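You operate a simulated robot arm through the tools that you are given. There is no shell and no other tool. Be economical: measure what you need, move in short steps, check, and stop when the job is done.

The job below is to be done with a simulated robot arm. You get a single attempt, and the scene is never put back.

Task
Take the emery pad and leave it on top of the white cartridge.

Only the result counts: the job must be done as asked and must still hold three seconds after the hand-in. Knocking over, shifting, dropping, spilling or breaking anything else fails it.

Robot
A 6-joint arm with a two-finger parallel gripper, fixed in place. Base frame: the origin is at the foot of the arm, x ahead of it, y to its left, z up; the work surface is at about z = 0. Units: mm, degrees, N and s.
With the tool pointing down near the work surface it reaches from about 140 to 580 mm from the base axis. Its first joint turns from -66.0 to 66.0 degrees. Payload 2.1 kg.
The tool frame sits at the grasp point between the pads (the TCP): z along the fingers, y along the line on which they close. The tips reach 30 mm beyond it. Largest opening 94 mm; finger width 28, thickness 10; the body of the gripper, 50 by 96 mm, starts 55 mm behind the TCP.
Orientation is told as [roll, pitch, yaw] about the base's x, y, z axes, in that order, counted from this pose: with the fingers straight down and closing along the base's y, the tool's x points along the base's -x, its y along +y and its z along -z.

Tools
- The arm moves only by the tool move_arm. Its argument "deltas" is a list that holds one entry, the list of rows, each a list of 6 numbers: the shift along the base's x, y, z in units of 30 mm (1.0 is 30 mm), then the turn, a rotation vector about the base's x, y, z in units of 5 degrees (1.0 is 5 degrees). In form: [[[x, y, z, wx, wy, wz], ...]]. A call has 1 to 12 rows; each row shifts and turns the commanded pose from where the row before left it. "hand" is the closure, from 0 (fully open) to 1 (shut), set as the call begins (left out, the last holds). A call with a number of a shift or a turn outside -1 to 1 is refused whole. Each row takes 0.2 s and may step no farther than 50 mm and 8.6 degrees from the row before; otherwise, or with a gripper value out of range, the whole call is refused. Where a pose cannot be reached the arm comes as near as it can. A force on the tool above 40 N (or 10 N above the force at the start of the call, whichever is more), or a blocked arm, ends the call early, and 0.2 s more pass. Each finger travels about 72 mm/s and halts on what it meets, pressing with about 20 N; the grip force reading is that of the motor and also rises with nothing between the fingers. The clock runs only during rows and for 0.2 s after the last one: add rows that do not move to give the fingers time. The reply holds the time, the measured pose of the TCP, the force on the tool along the base axes, the opening and the grip force, in the units named above and with some noise.
- Cameras (640 x 400 px; columns grow to the right, rows downward): "scene" is fixed at [47.7, -367.4, 482.3]; the picture's right is [0.85, -0.53, 0.00], its down [-0.32, -0.51, -0.80] and it looks along [0.42, 0.68, -0.60] (base axes); focal length 231 px, centre (320, 200). "wrist" rides on the gripper at [-37, 0, -58] in the tool frame; the picture's right is [0.00, -1.00, 0.00], its down [0.97, 0.00, -0.24] and it looks along [0.24, 0.00, 0.97] (tool axes); focal length 218 px, centre (320, 200). There is no depth. A picture from a camera that has moved, and an enlarged one, comes with that camera's place and axes in the base frame and with its lens.
- get_image(camera): a new picture of that camera. The clock stands still meanwhile.
- close_up(camera, box): a new picture of the part [left, top, right, bottom] of that camera's present view, enlarged. The clock stands still meanwhile.
- close_job(): hands the job in; it is judged then, once.

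Work in short steps. Places have to be worked out from the pictures, the camera data and where the tool is seen: move nearer, look again, correct. Check each grasp and each placing, and mend what went wrong. You have 90 turns and 38 pictures in all, those below and enlarged ones among them. Open the gripper and draw the arm clear of the work before you hand the job in, unless the task says otherwise; then end with one line.

The tools are called after ">>>" as a command line: name --argument value ..., lists and objects as JSON in quotes. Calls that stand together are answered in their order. move_arm: Moves the arm, as the interface text tells. Its arguments: {"type":"object","properties":{"deltas":{"type":"array"},"hand":{"type":"number"}},"required":["deltas"]} The other tools are called the same way: get_image (camera) takes a picture; close_up (camera, box) takes an enlarged picture of a part of a camera's view; close_job () hands the job in.

At the start:

```text
time: 0.0
eef_pos: [266.4, 184.1, 294.7]
tool_rot: [-0.1, 0.1, 0.0]
contact_force: [0.1, 0.4, 0.4]
gripper_width: 94.0
gripper_force: 0.0
```

scene: 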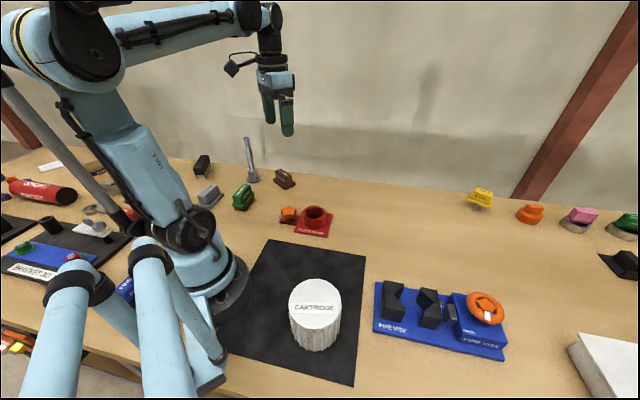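
wrist: 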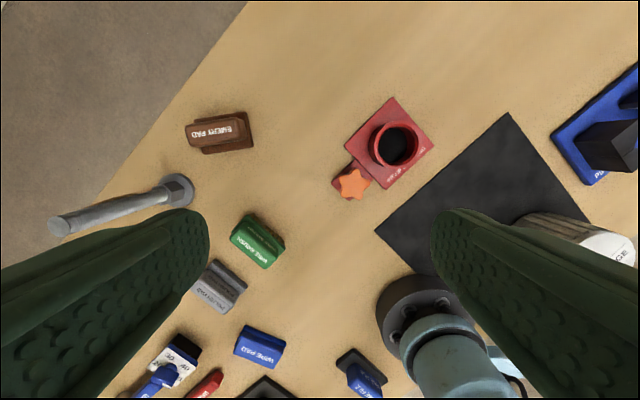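

The emery pad (brown) appears near (324, 332) by the wrist view, the cartridge near (160, -174) with its top around z≈100. I take a close-up of the pad and of the cartridge.

>>> close_up --camera "wrist" --box '[140, 80, 300, 180]'

>>> close_up --camera "scene" --box '[220, 240, 400, 370]'

>>> close_up --camera "scene" --box '[180, 130, 340, 230]'

```text
4.00 times, centred on (220, 130) of wrist
camera zoom: at [302.7, 182.6, 353.5], right [0.0, -1.0, 0.0], down [-0.97, 0.0, 0.24], along [-0.24, 0.0, -0.97], focal length 873 px, centre (720, 480)
```

zoom: 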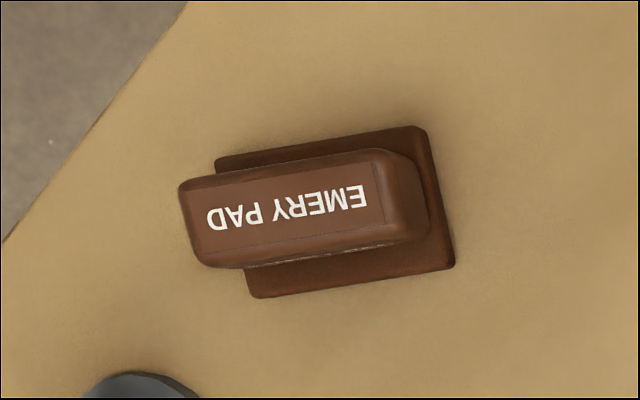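

```text
3.08 times, centred on (310, 305) of scene
camera zoom: at [47.7, -367.4, 482.3], right [0.85, -0.53, 0.0], down [-0.32, -0.51, -0.8], along [0.42, 0.68, -0.6], focal length 712 px, centre (351, -123)
```

zoom: 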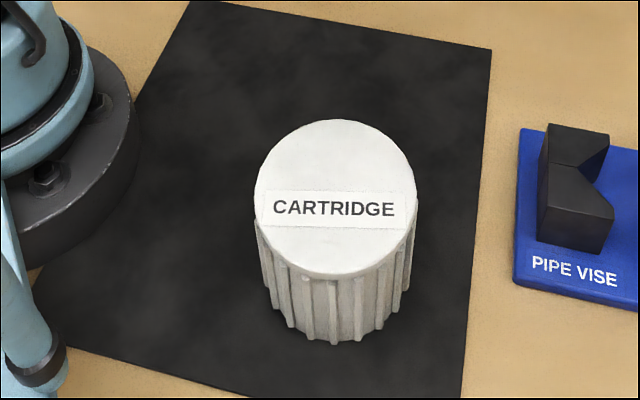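

```text
4.00 times, centred on (260, 180) of scene
camera zoom: at [47.7, -367.4, 482.3], right [0.85, -0.53, 0.0], down [-0.32, -0.51, -0.8], along [0.42, 0.68, -0.6], focal length 926 px, centre (560, 280)
```

zoom: 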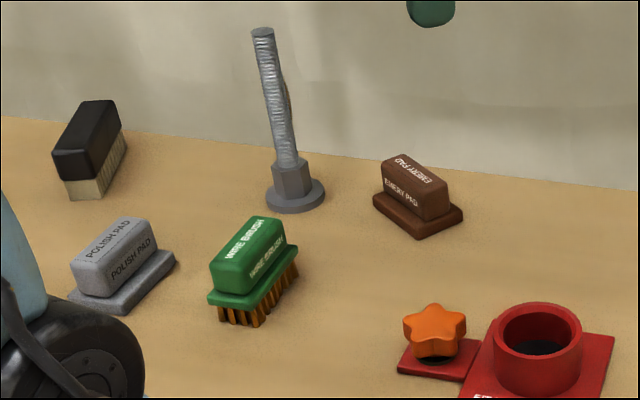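

The pad stands at about (322, 328), with its handle block up to z≈45 on a wider plate, and its short axis is about 9° from the base x. I move above it while yawing toward -81°, keeping clear of the tall bolt at (235, 410).

>>> move_arm --deltas '[[[0.154, 0.4, -0.15, 0, 0, -1], [0.154, 0.4, -0.15, 0, 0, -1], [0.154, 0.4, -0.15, 0, 0, -1], [0.154, 0.4, -0.15, 0, 0, -1], [0.154, 0.4, -0.15, 0, 0, -1], [0.154, 0.4, -0.15, 0, 0, -1], [0.154, 0.4, -0.15, 0, 0, -1], [0.154, 0.4, -0.15, 0, 0, -1], [0.154, 0.4, -0.15, 0, 0, -1], [0.154, 0.4, -0.15, 0, 0, -1], [0.154, 0.4, -0.15, 0, 0, -1], [0.154, 0.4, -0.15, 0, 0, -1]]]' --hand 0

```text
time: 2.6
eef_pos: [321.9, 328.7, 240.4]
tool_rot: [0.0, 0.0, -60.2]
contact_force: [-0.2, -0.2, -0.9]
gripper_width: 93.9
gripper_force: 0.1
```

The arm is at (322, 329, 240) with yaw -60. I finish the yaw to -81 and descend to z≈160, then look.

>>> move_arm --deltas '[[[0, 0, -0.53, 0, 0, -1], [0, 0, -0.53, 0, 0, -1], [0, 0, -0.53, 0, 0, -1], [0, 0, -0.53, 0, 0, -1], [0, 0, -0.53, 0, 0, -0.16], [0, 0, 0, 0, 0, 0]]]'

>>> get_image --camera "wrist"

```text
time: 4.0
eef_pos: [320.7, 328.3, 162.7]
tool_rot: [0.0, 0.0, -80.9]
contact_force: [0.4, -0.1, 0.1]
gripper_width: 94.0
gripper_force: 0.1
```

```text
32 pictures are left
camera wrist: at [327.2, 289.7, 220.6], right [-0.99, -0.16, 0.0], down [-0.15, 0.96, 0.24], along [-0.04, 0.24, -0.97], focal length 218 px, centre (320, 200)
```

wrist: 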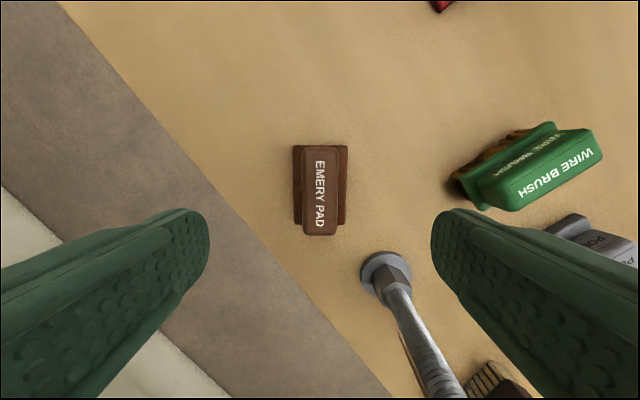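

The pad is centred between the fingers and well aligned, at about (321, 327), and the bolt is clear. I descend to TCP z≈54, which puts the tips at about z=24, above the plate.

>>> move_arm --deltas '[[[0, 0, -0.6, 0, 0, 0], [0, -0.04, -0.6, 0, 0, 0], [0, 0, -0.6, 0, 0, 0], [0, 0, -0.6, 0, 0, 0], [0, 0, -0.6, 0, 0, 0], [0, 0, -0.6, 0, 0, 0], [0, 0, 0, 0, 0, 0]]]'

>>> get_image --camera "wrist"

>>> close_up --camera "scene" --box '[220, 120, 348, 200]'

```text
time: 5.6
eef_pos: [321.1, 326.8, 53.2]
tool_rot: [0.0, -0.1, -80.8]
contact_force: [0.0, -0.5, -0.4]
gripper_width: 94.2
gripper_force: 0.1
```

```text
31 pictures are left
camera wrist: at [327.1, 289.3, 112.3], right [-0.99, -0.16, 0.0], down [-0.16, 0.96, 0.24], along [-0.04, 0.24, -0.97], focal length 218 px, centre (320, 200)
```

wrist: 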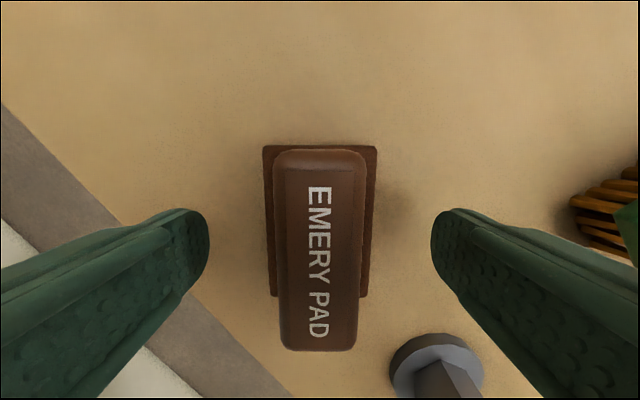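

```text
5.00 times, centred on (284, 160) of scene
camera zoom: at [47.7, -367.4, 482.3], right [0.85, -0.53, 0.0], down [-0.32, -0.51, -0.8], along [0.42, 0.68, -0.6], focal length 1157 px, centre (500, 400)
```

zoom: 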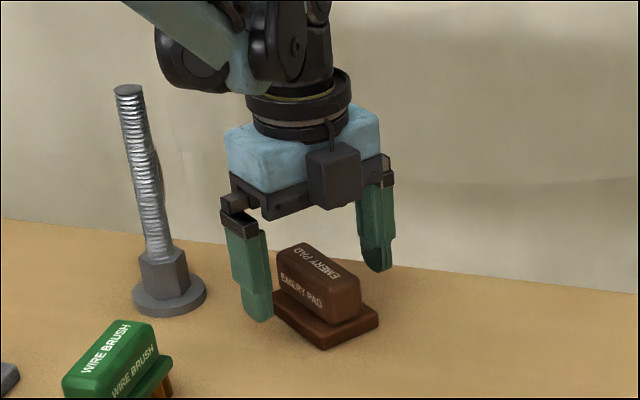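

The fingers straddle the block (top z≈45, about 27 mm wide), with the tips at z≈23 above the plate. I close the hand.

>>> move_arm --deltas '[[[0, 0, 0, 0, 0, 0], [0, 0, 0, 0, 0, 0], [0, 0, 0, 0, 0, 0], [0, 0, 0, 0, 0, 0], [0, 0, 0, 0, 0, 0], [0, 0, 0, 0, 0, 0]]]' --hand 1

```text
time: 7.0
eef_pos: [321.3, 327.3, 53.9]
tool_rot: [0.0, 0.0, -80.8]
contact_force: [-0.6, -1.3, 0.7]
gripper_width: 29.3
gripper_force: 20.0
```

The grip reads 29 mm and 20 N, consistent with the block. I lift slowly and check.

>>> move_arm --deltas '[[[0, 0, 0.3, 0, 0, 0], [0, 0, 0.4, 0, 0, 0], [0, 0, 0.5, 0, 0, 0], [0, 0, 0.6, 0, 0, 0], [0, 0, 0.7, 0, 0, 0], [0, 0, 0.8, 0, 0, 0], [0, 0, 0.8, 0, 0, 0], [0, 0, 0.7, 0, 0, 0], [0, 0, 0.6, 0, 0, 0], [0, 0, 0.4, 0, 0, 0]]]'

>>> get_image --camera "scene"

>>> get_image --camera "wrist"

```text
time: 9.2
eef_pos: [322.2, 327.7, 227.4]
tool_rot: [0.0, -0.1, -80.8]
contact_force: [0.8, -0.1, -1.1]
gripper_width: 29.3
gripper_force: 20.2
```

```text
29 pictures are left
```

scene: 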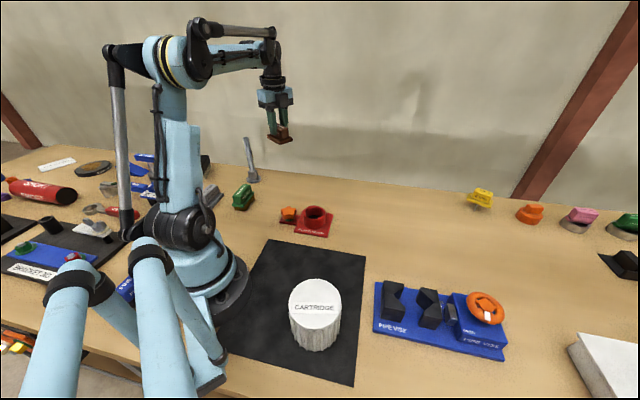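

```text
28 pictures are left
camera wrist: at [328.3, 289.5, 286.1], right [-0.99, -0.16, 0.0], down [-0.15, 0.96, 0.24], along [-0.04, 0.24, -0.97], focal length 218 px, centre (320, 200)
```

wrist: 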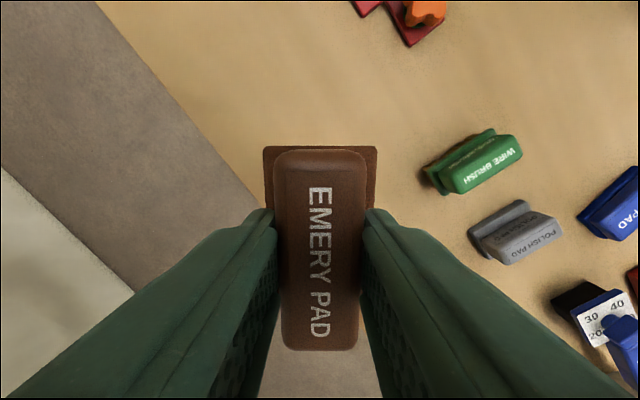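

The pad is held level, with its bottom about 54 mm below the TCP. I carry it at z≈245 toward the cartridge, in two legs.

>>> move_arm --deltas '[[[-0.15, -0.4, 0.1, 0, 0, 0], [-0.25, -0.8, 0.1, 0, 0, 0], [-0.27, -0.85, 0.1, 0, 0, 0], [-0.27, -0.85, 0.1, 0, 0, 0], [-0.27, -0.85, 0.1, 0, 0, 0], [-0.27, -0.85, 0.1, 0, 0, 0], [-0.27, -0.85, 0, 0, 0, 0], [-0.27, -0.85, 0, 0, 0, 0], [-0.27, -0.85, 0, 0, 0, 0], [-0.25, -0.7, 0, 0, 0, 0], [-0.1, -0.3, 0, 0, 0, 0]]]'

```text
time: 11.6
eef_pos: [241.5, 83.1, 244.9]
tool_rot: [-0.1, 0.0, -80.7]
contact_force: [0.8, 0.5, -0.8]
gripper_width: 29.3
gripper_force: 20.3
```

Leg one went well, with the grip unchanged. I continue to about (175, -125, 245) and look.

>>> move_arm --deltas '[[[-0.15, -0.4, 0, 0, 0, 0], [-0.25, -0.8, 0, 0, 0, 0], [-0.27, -0.85, 0, 0, 0, 0], [-0.27, -0.85, 0, 0, 0, 0], [-0.27, -0.85, 0, 0, 0, 0], [-0.27, -0.85, 0, 0, 0, 0], [-0.27, -0.85, 0, 0, 0, 0], [-0.27, -0.85, 0, 0, 0, 0], [-0.15, -0.5, 0, 0, 0, 0], [-0.05, -0.2, 0, 0, 0, 0], [0, 0, 0, 0, 0, 0]]]'

>>> get_image --camera "wrist"

>>> get_image --camera "scene"

```text
time: 14.0
eef_pos: [175.2, -126.8, 244.6]
tool_rot: [0.0, 0.0, -80.8]
contact_force: [0.2, -0.8, -0.5]
gripper_width: 29.3
gripper_force: 19.1
```

```text
27 pictures are left
camera wrist: at [181.9, -165.3, 303.2], right [-0.99, -0.16, 0.0], down [-0.16, 0.96, 0.24], along [-0.04, 0.24, -0.97], focal length 218 px, centre (320, 200)
```

wrist: 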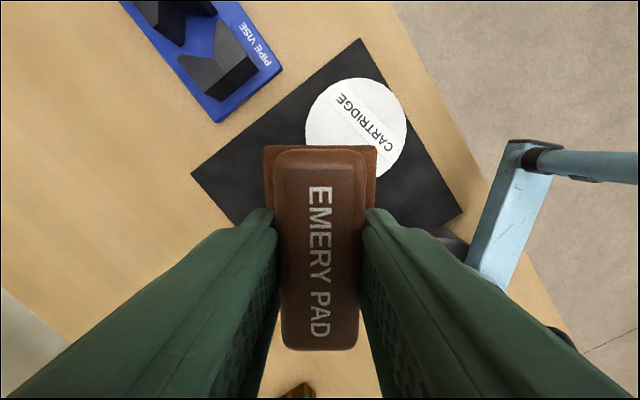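

```text
26 pictures are left
```

scene: 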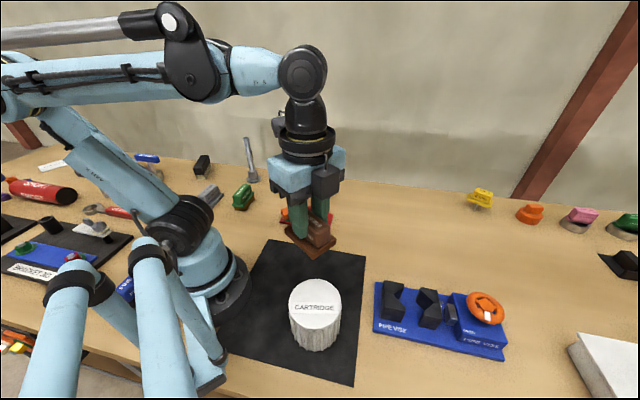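

The cartridge top is about 89 mm across, centred near (152, -186), with its height uncertain at 85–105. I sidestep to triangulate it with close-ups.

>>> close_up --camera "wrist" --box '[276, 60, 436, 160]'

>>> move_arm --deltas '[[[0.4, 0.2, 0, 0, 0, 0], [0.8, 0.3, 0, 0, 0, 0], [0.8, 0.3, 0, 0, 0, 0], [0.4, 0.2, 0, 0, 0, 0], [0, 0, 0, 0, 0, 0]]]'

>>> get_image --camera "wrist"

```text
4.00 times, centred on (356, 110) of wrist
camera zoom: at [181.9, -165.3, 303.2], right [-0.99, -0.16, 0.0], down [-0.16, 0.96, 0.24], along [-0.04, 0.24, -0.97], focal length 873 px, centre (176, 560)
```

zoom: 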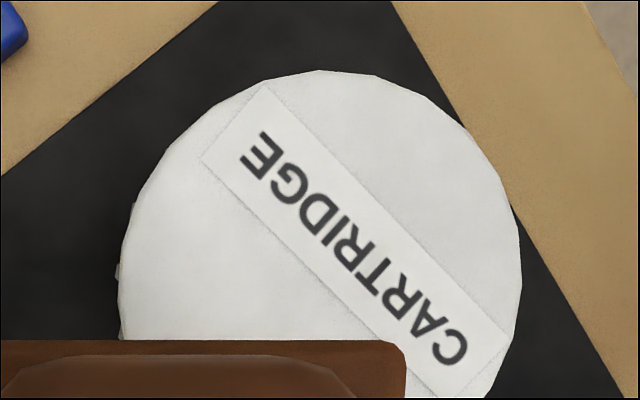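

```text
time: 15.2
eef_pos: [247.3, -98.7, 246.1]
tool_rot: [0.0, 0.0, -80.8]
contact_force: [-0.5, 0.2, -1.2]
gripper_width: 29.3
gripper_force: 20.4
```

```text
24 pictures are left
camera wrist: at [253.3, -136.2, 304.0], right [-0.99, -0.16, 0.0], down [-0.15, 0.96, 0.24], along [-0.04, 0.24, -0.97], focal length 218 px, centre (320, 200)
```

wrist: 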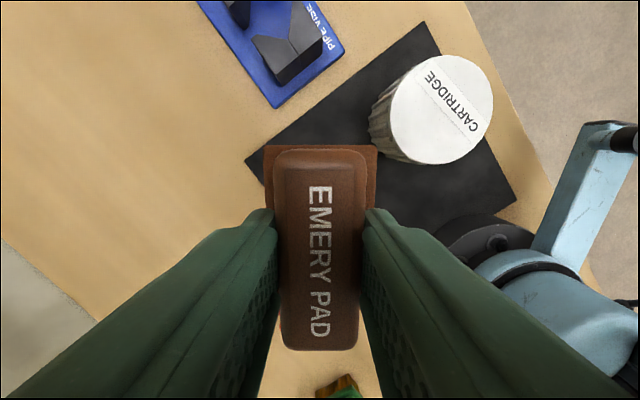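

Triangulation gives the cartridge top centre at (152, -184) and its top at z≈101, so the release TCP z is about 155. I move over it and descend to z≈175.

>>> move_arm --deltas '[[[-0.4, -0.36, 0, 0, 0, 0], [-0.7, -0.62, 0, 0, 0, 0], [-0.8, -0.72, 0, 0, 0, 0], [-0.8, -0.72, 0, 0, 0, 0], [-0.4, -0.36, 0, 0, 0, 0], [-0.08, -0.06, -0.3, 0, 0, 0], [0, 0, -0.5, 0, 0, 0], [0, 0, -0.5, 0, 0, 0], [0, 0, -0.5, 0, 0, 0], [0, 0, -0.4, 0, 0, 0], [0, 0, -0.17, 0, 0, 0], [0, 0, 0, 0, 0, 0]]]'

>>> close_up --camera "scene" --box '[220, 220, 412, 340]'

>>> get_image --camera "wrist"

```text
time: 17.8
eef_pos: [152.1, -182.7, 173.6]
tool_rot: [0.0, 0.0, -80.8]
contact_force: [-0.1, -0.3, -1.2]
gripper_width: 29.2
gripper_force: 19.8
```

```text
3.33 times, centred on (316, 280) of scene
camera zoom: at [47.7, -367.4, 482.3], right [0.85, -0.53, 0.0], down [-0.32, -0.51, -0.8], along [0.42, 0.68, -0.6], focal length 771 px, centre (333, -67)
```

zoom: 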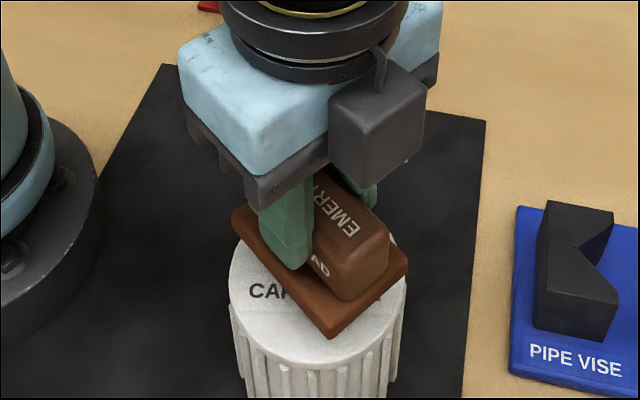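

```text
22 pictures are left
camera wrist: at [157.6, -221.2, 232.0], right [-0.99, -0.16, 0.0], down [-0.16, 0.96, 0.24], along [-0.04, 0.24, -0.97], focal length 218 px, centre (320, 200)
```

wrist: 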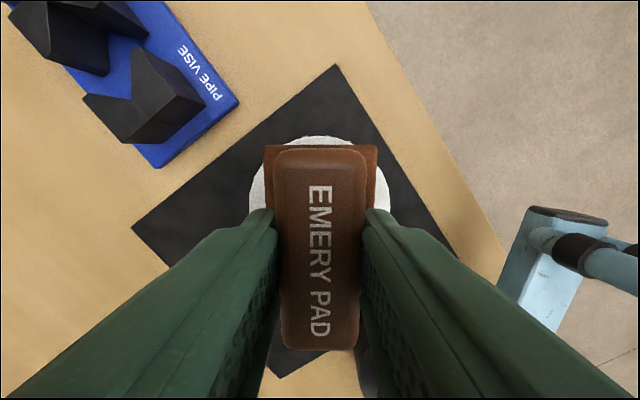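

The pad is centred over the cartridge, with its bottom about 18 mm above the top. I lower to about z=159.

>>> move_arm --deltas '[[[0, 0, -0.17, 0, 0, 0], [0, 0, -0.17, 0, 0, 0], [0, 0, -0.1, 0, 0, 0], [0, 0, -0.06, 0, 0, 0], [0, 0, 0, 0, 0, 0]]]'

>>> close_up --camera "scene" --box '[252, 240, 380, 320]'

```text
time: 19.0
eef_pos: [152.2, -182.7, 158.6]
tool_rot: [0.0, 0.1, -80.9]
contact_force: [0.1, 1.0, -0.6]
gripper_width: 29.3
gripper_force: 20.1
```

```text
5.00 times, centred on (316, 280) of scene
camera zoom: at [47.7, -367.4, 482.3], right [0.85, -0.53, 0.0], down [-0.32, -0.51, -0.8], along [0.42, 0.68, -0.6], focal length 1157 px, centre (340, -200)
```

zoom: 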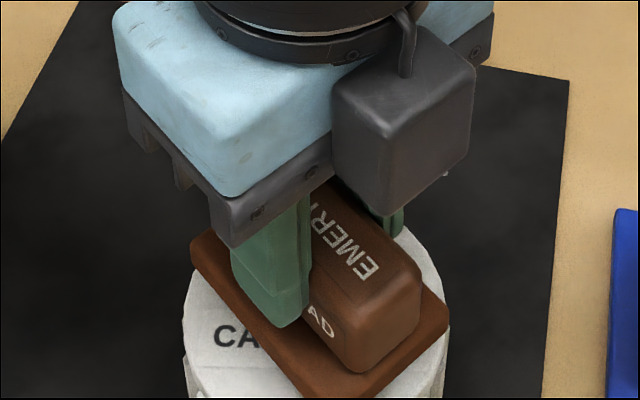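

No contact yet. I lower in tiny steps of about 1 mm while watching the force.

>>> move_arm --deltas '[[[0, 0, -0.04, 0, 0, 0], [0, 0, -0.04, 0, 0, 0], [0, 0, 0, 0, 0, 0]]]'

```text
time: 19.8
eef_pos: [151.1, -183.1, 157.3]
tool_rot: [-0.1, 0.0, -80.8]
contact_force: [0.5, 0.0, -0.6]
gripper_width: 29.2
gripper_force: 20.3
```

Still no contact. I lower 2 mm further.

>>> move_arm --deltas '[[[0, 0, -0.035, 0, 0, 0], [0, 0, -0.035, 0, 0, 0], [0, 0, 0, 0, 0, 0]]]'

```text
time: 20.6
eef_pos: [152.4, -182.4, 154.6]
tool_rot: [-0.1, 0.0, -80.7]
contact_force: [0.1, 1.1, -0.9]
gripper_width: 29.2
gripper_force: 19.8
```

Still free. I lower another 2 mm.

>>> move_arm --deltas '[[[0, 0, -0.035, 0, 0, 0], [0, 0, -0.035, 0, 0, 0], [0, 0, 0, 0, 0, 0]]]'

>>> close_up --camera "scene" --box '[268, 270, 364, 330]'

```text
time: 21.4
eef_pos: [152.0, -182.1, 152.9]
tool_rot: [0.0, 0.0, -80.9]
contact_force: [0.0, -0.7, -0.7]
gripper_width: 29.3
gripper_force: 20.1
```

```text
6.67 times, centred on (316, 300) of scene
camera zoom: at [47.7, -367.4, 482.3], right [0.85, -0.53, 0.0], down [-0.32, -0.51, -0.8], along [0.42, 0.68, -0.6], focal length 1543 px, centre (347, -467)
```

zoom: 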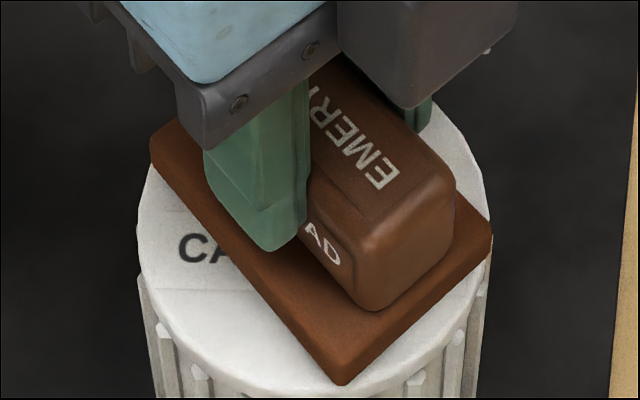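

Close to seating but no force yet. I continue with small steps.

>>> move_arm --deltas '[[[0, 0, -0.035, 0, 0, 0], [0, 0, -0.035, 0, 0, 0], [0, 0, 0, 0, 0, 0]]]'

```text
time: 22.2
eef_pos: [152.2, -183.0, 149.5]
tool_rot: [0.0, 0.0, -80.7]
contact_force: [-2.1, 1.3, 14.3]
gripper_width: 29.4
gripper_force: 20.1
```

Contact: 14 N upward at z≈150, so the pad is seated. I ease off half a millimetre and check the force before opening.

>>> move_arm --deltas '[[[0, 0, 0.02, 0, 0, 0], [0, 0, 0, 0, 0, 0]]]'

```text
time: 22.8
eef_pos: [152.0, -182.3, 150.7]
tool_rot: [0.0, -0.1, -80.9]
contact_force: [0.2, 0.4, -1.3]
gripper_width: 29.4
gripper_force: 19.8
```

The force is gone, so the gap is a fraction of a millimetre. I open the hand.

>>> move_arm --deltas '[[[0, 0, 0, 0, 0, 0], [0, 0, 0, 0, 0, 0], [0, 0, 0, 0, 0, 0], [0, 0, 0, 0, 0, 0]]]' --hand 0.2

>>> get_image --camera "wrist"

```text
time: 23.8
eef_pos: [153.6, -182.9, 149.9]
tool_rot: [0.0, 0.0, -80.8]
contact_force: [0.6, -1.1, 0.8]
gripper_width: 75.6
gripper_force: 0.1
```

```text
19 pictures are left
camera wrist: at [158.0, -220.7, 209.4], right [-0.99, -0.16, 0.0], down [-0.15, 0.96, 0.24], along [-0.04, 0.24, -0.97], focal length 218 px, centre (320, 200)
```

wrist: 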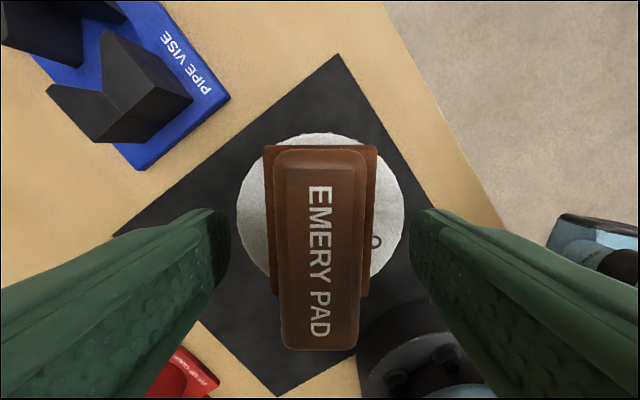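

The pad rests on the cartridge with the fingers clear on both sides. I rise straight up and check.

>>> move_arm --deltas '[[[0, 0, 0.2, 0, 0, 0], [0, 0, 0.4, 0, 0, 0], [0, 0, 0.6, 0, 0, 0], [0, 0, 0.8, 0, 0, 0], [0, 0, 0.8, 0, 0, 0], [0, 0, 0.6, 0, 0, 0], [0.5, 0.6, 0.3, 0, 0, 0], [0.6, 0.8, 0, 0, 0, 0], [0.6, 0.8, 0, 0, 0, 0], [0.5, 0.8, 0, 0, 0, 0], [0.3, 0.4, 0, 0, 0, 0], [0, 0, 0, 0, 0, 0]]]'

>>> get_image --camera "scene"

>>> close_up --camera "scene" --box '[220, 240, 412, 360]'

```text
time: 26.4
eef_pos: [227.3, -79.0, 261.8]
tool_rot: [0.1, 0.0, -80.8]
contact_force: [-0.1, -0.1, 0.3]
gripper_width: 75.2
gripper_force: 0.0
```

```text
18 pictures are left
```

scene: 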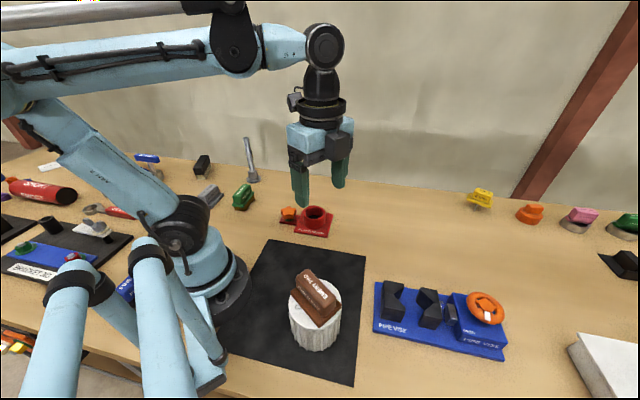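

```text
3.33 times, centred on (316, 300) of scene
camera zoom: at [47.7, -367.4, 482.3], right [0.85, -0.53, 0.0], down [-0.32, -0.51, -0.8], along [0.42, 0.68, -0.6], focal length 771 px, centre (333, -133)
```

zoom: 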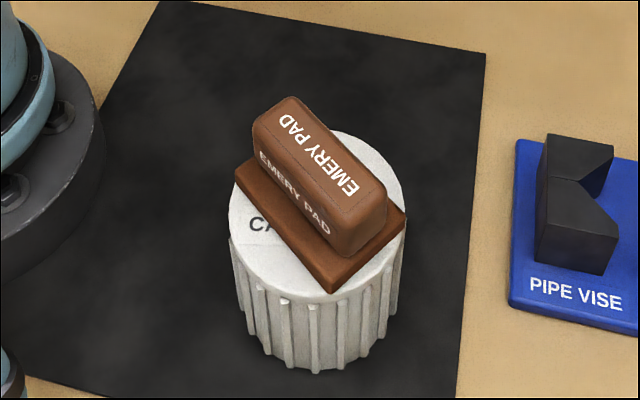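

The pad sits flat and centred on the cartridge, the cartridge has not moved, and the arm is clear. I open the hand fully before handing in.

>>> move_arm --deltas '[[[0, 0, 0, 0, 0, 0], [0, 0, 0, 0, 0, 0]]]' --hand 0

```text
time: 27.0
eef_pos: [226.5, -79.6, 262.2]
tool_rot: [0.0, 0.0, -80.8]
contact_force: [-0.4, 0.4, -0.2]
gripper_width: 93.8
gripper_force: 0.0
```

The gripper is open and clear of the work, so I hand in.

>>> close_job

```text
The job is handed in.
```

The emery pad is resting flat and centred on top of the white cartridge, nothing else was seen to move, and the job is handed in.
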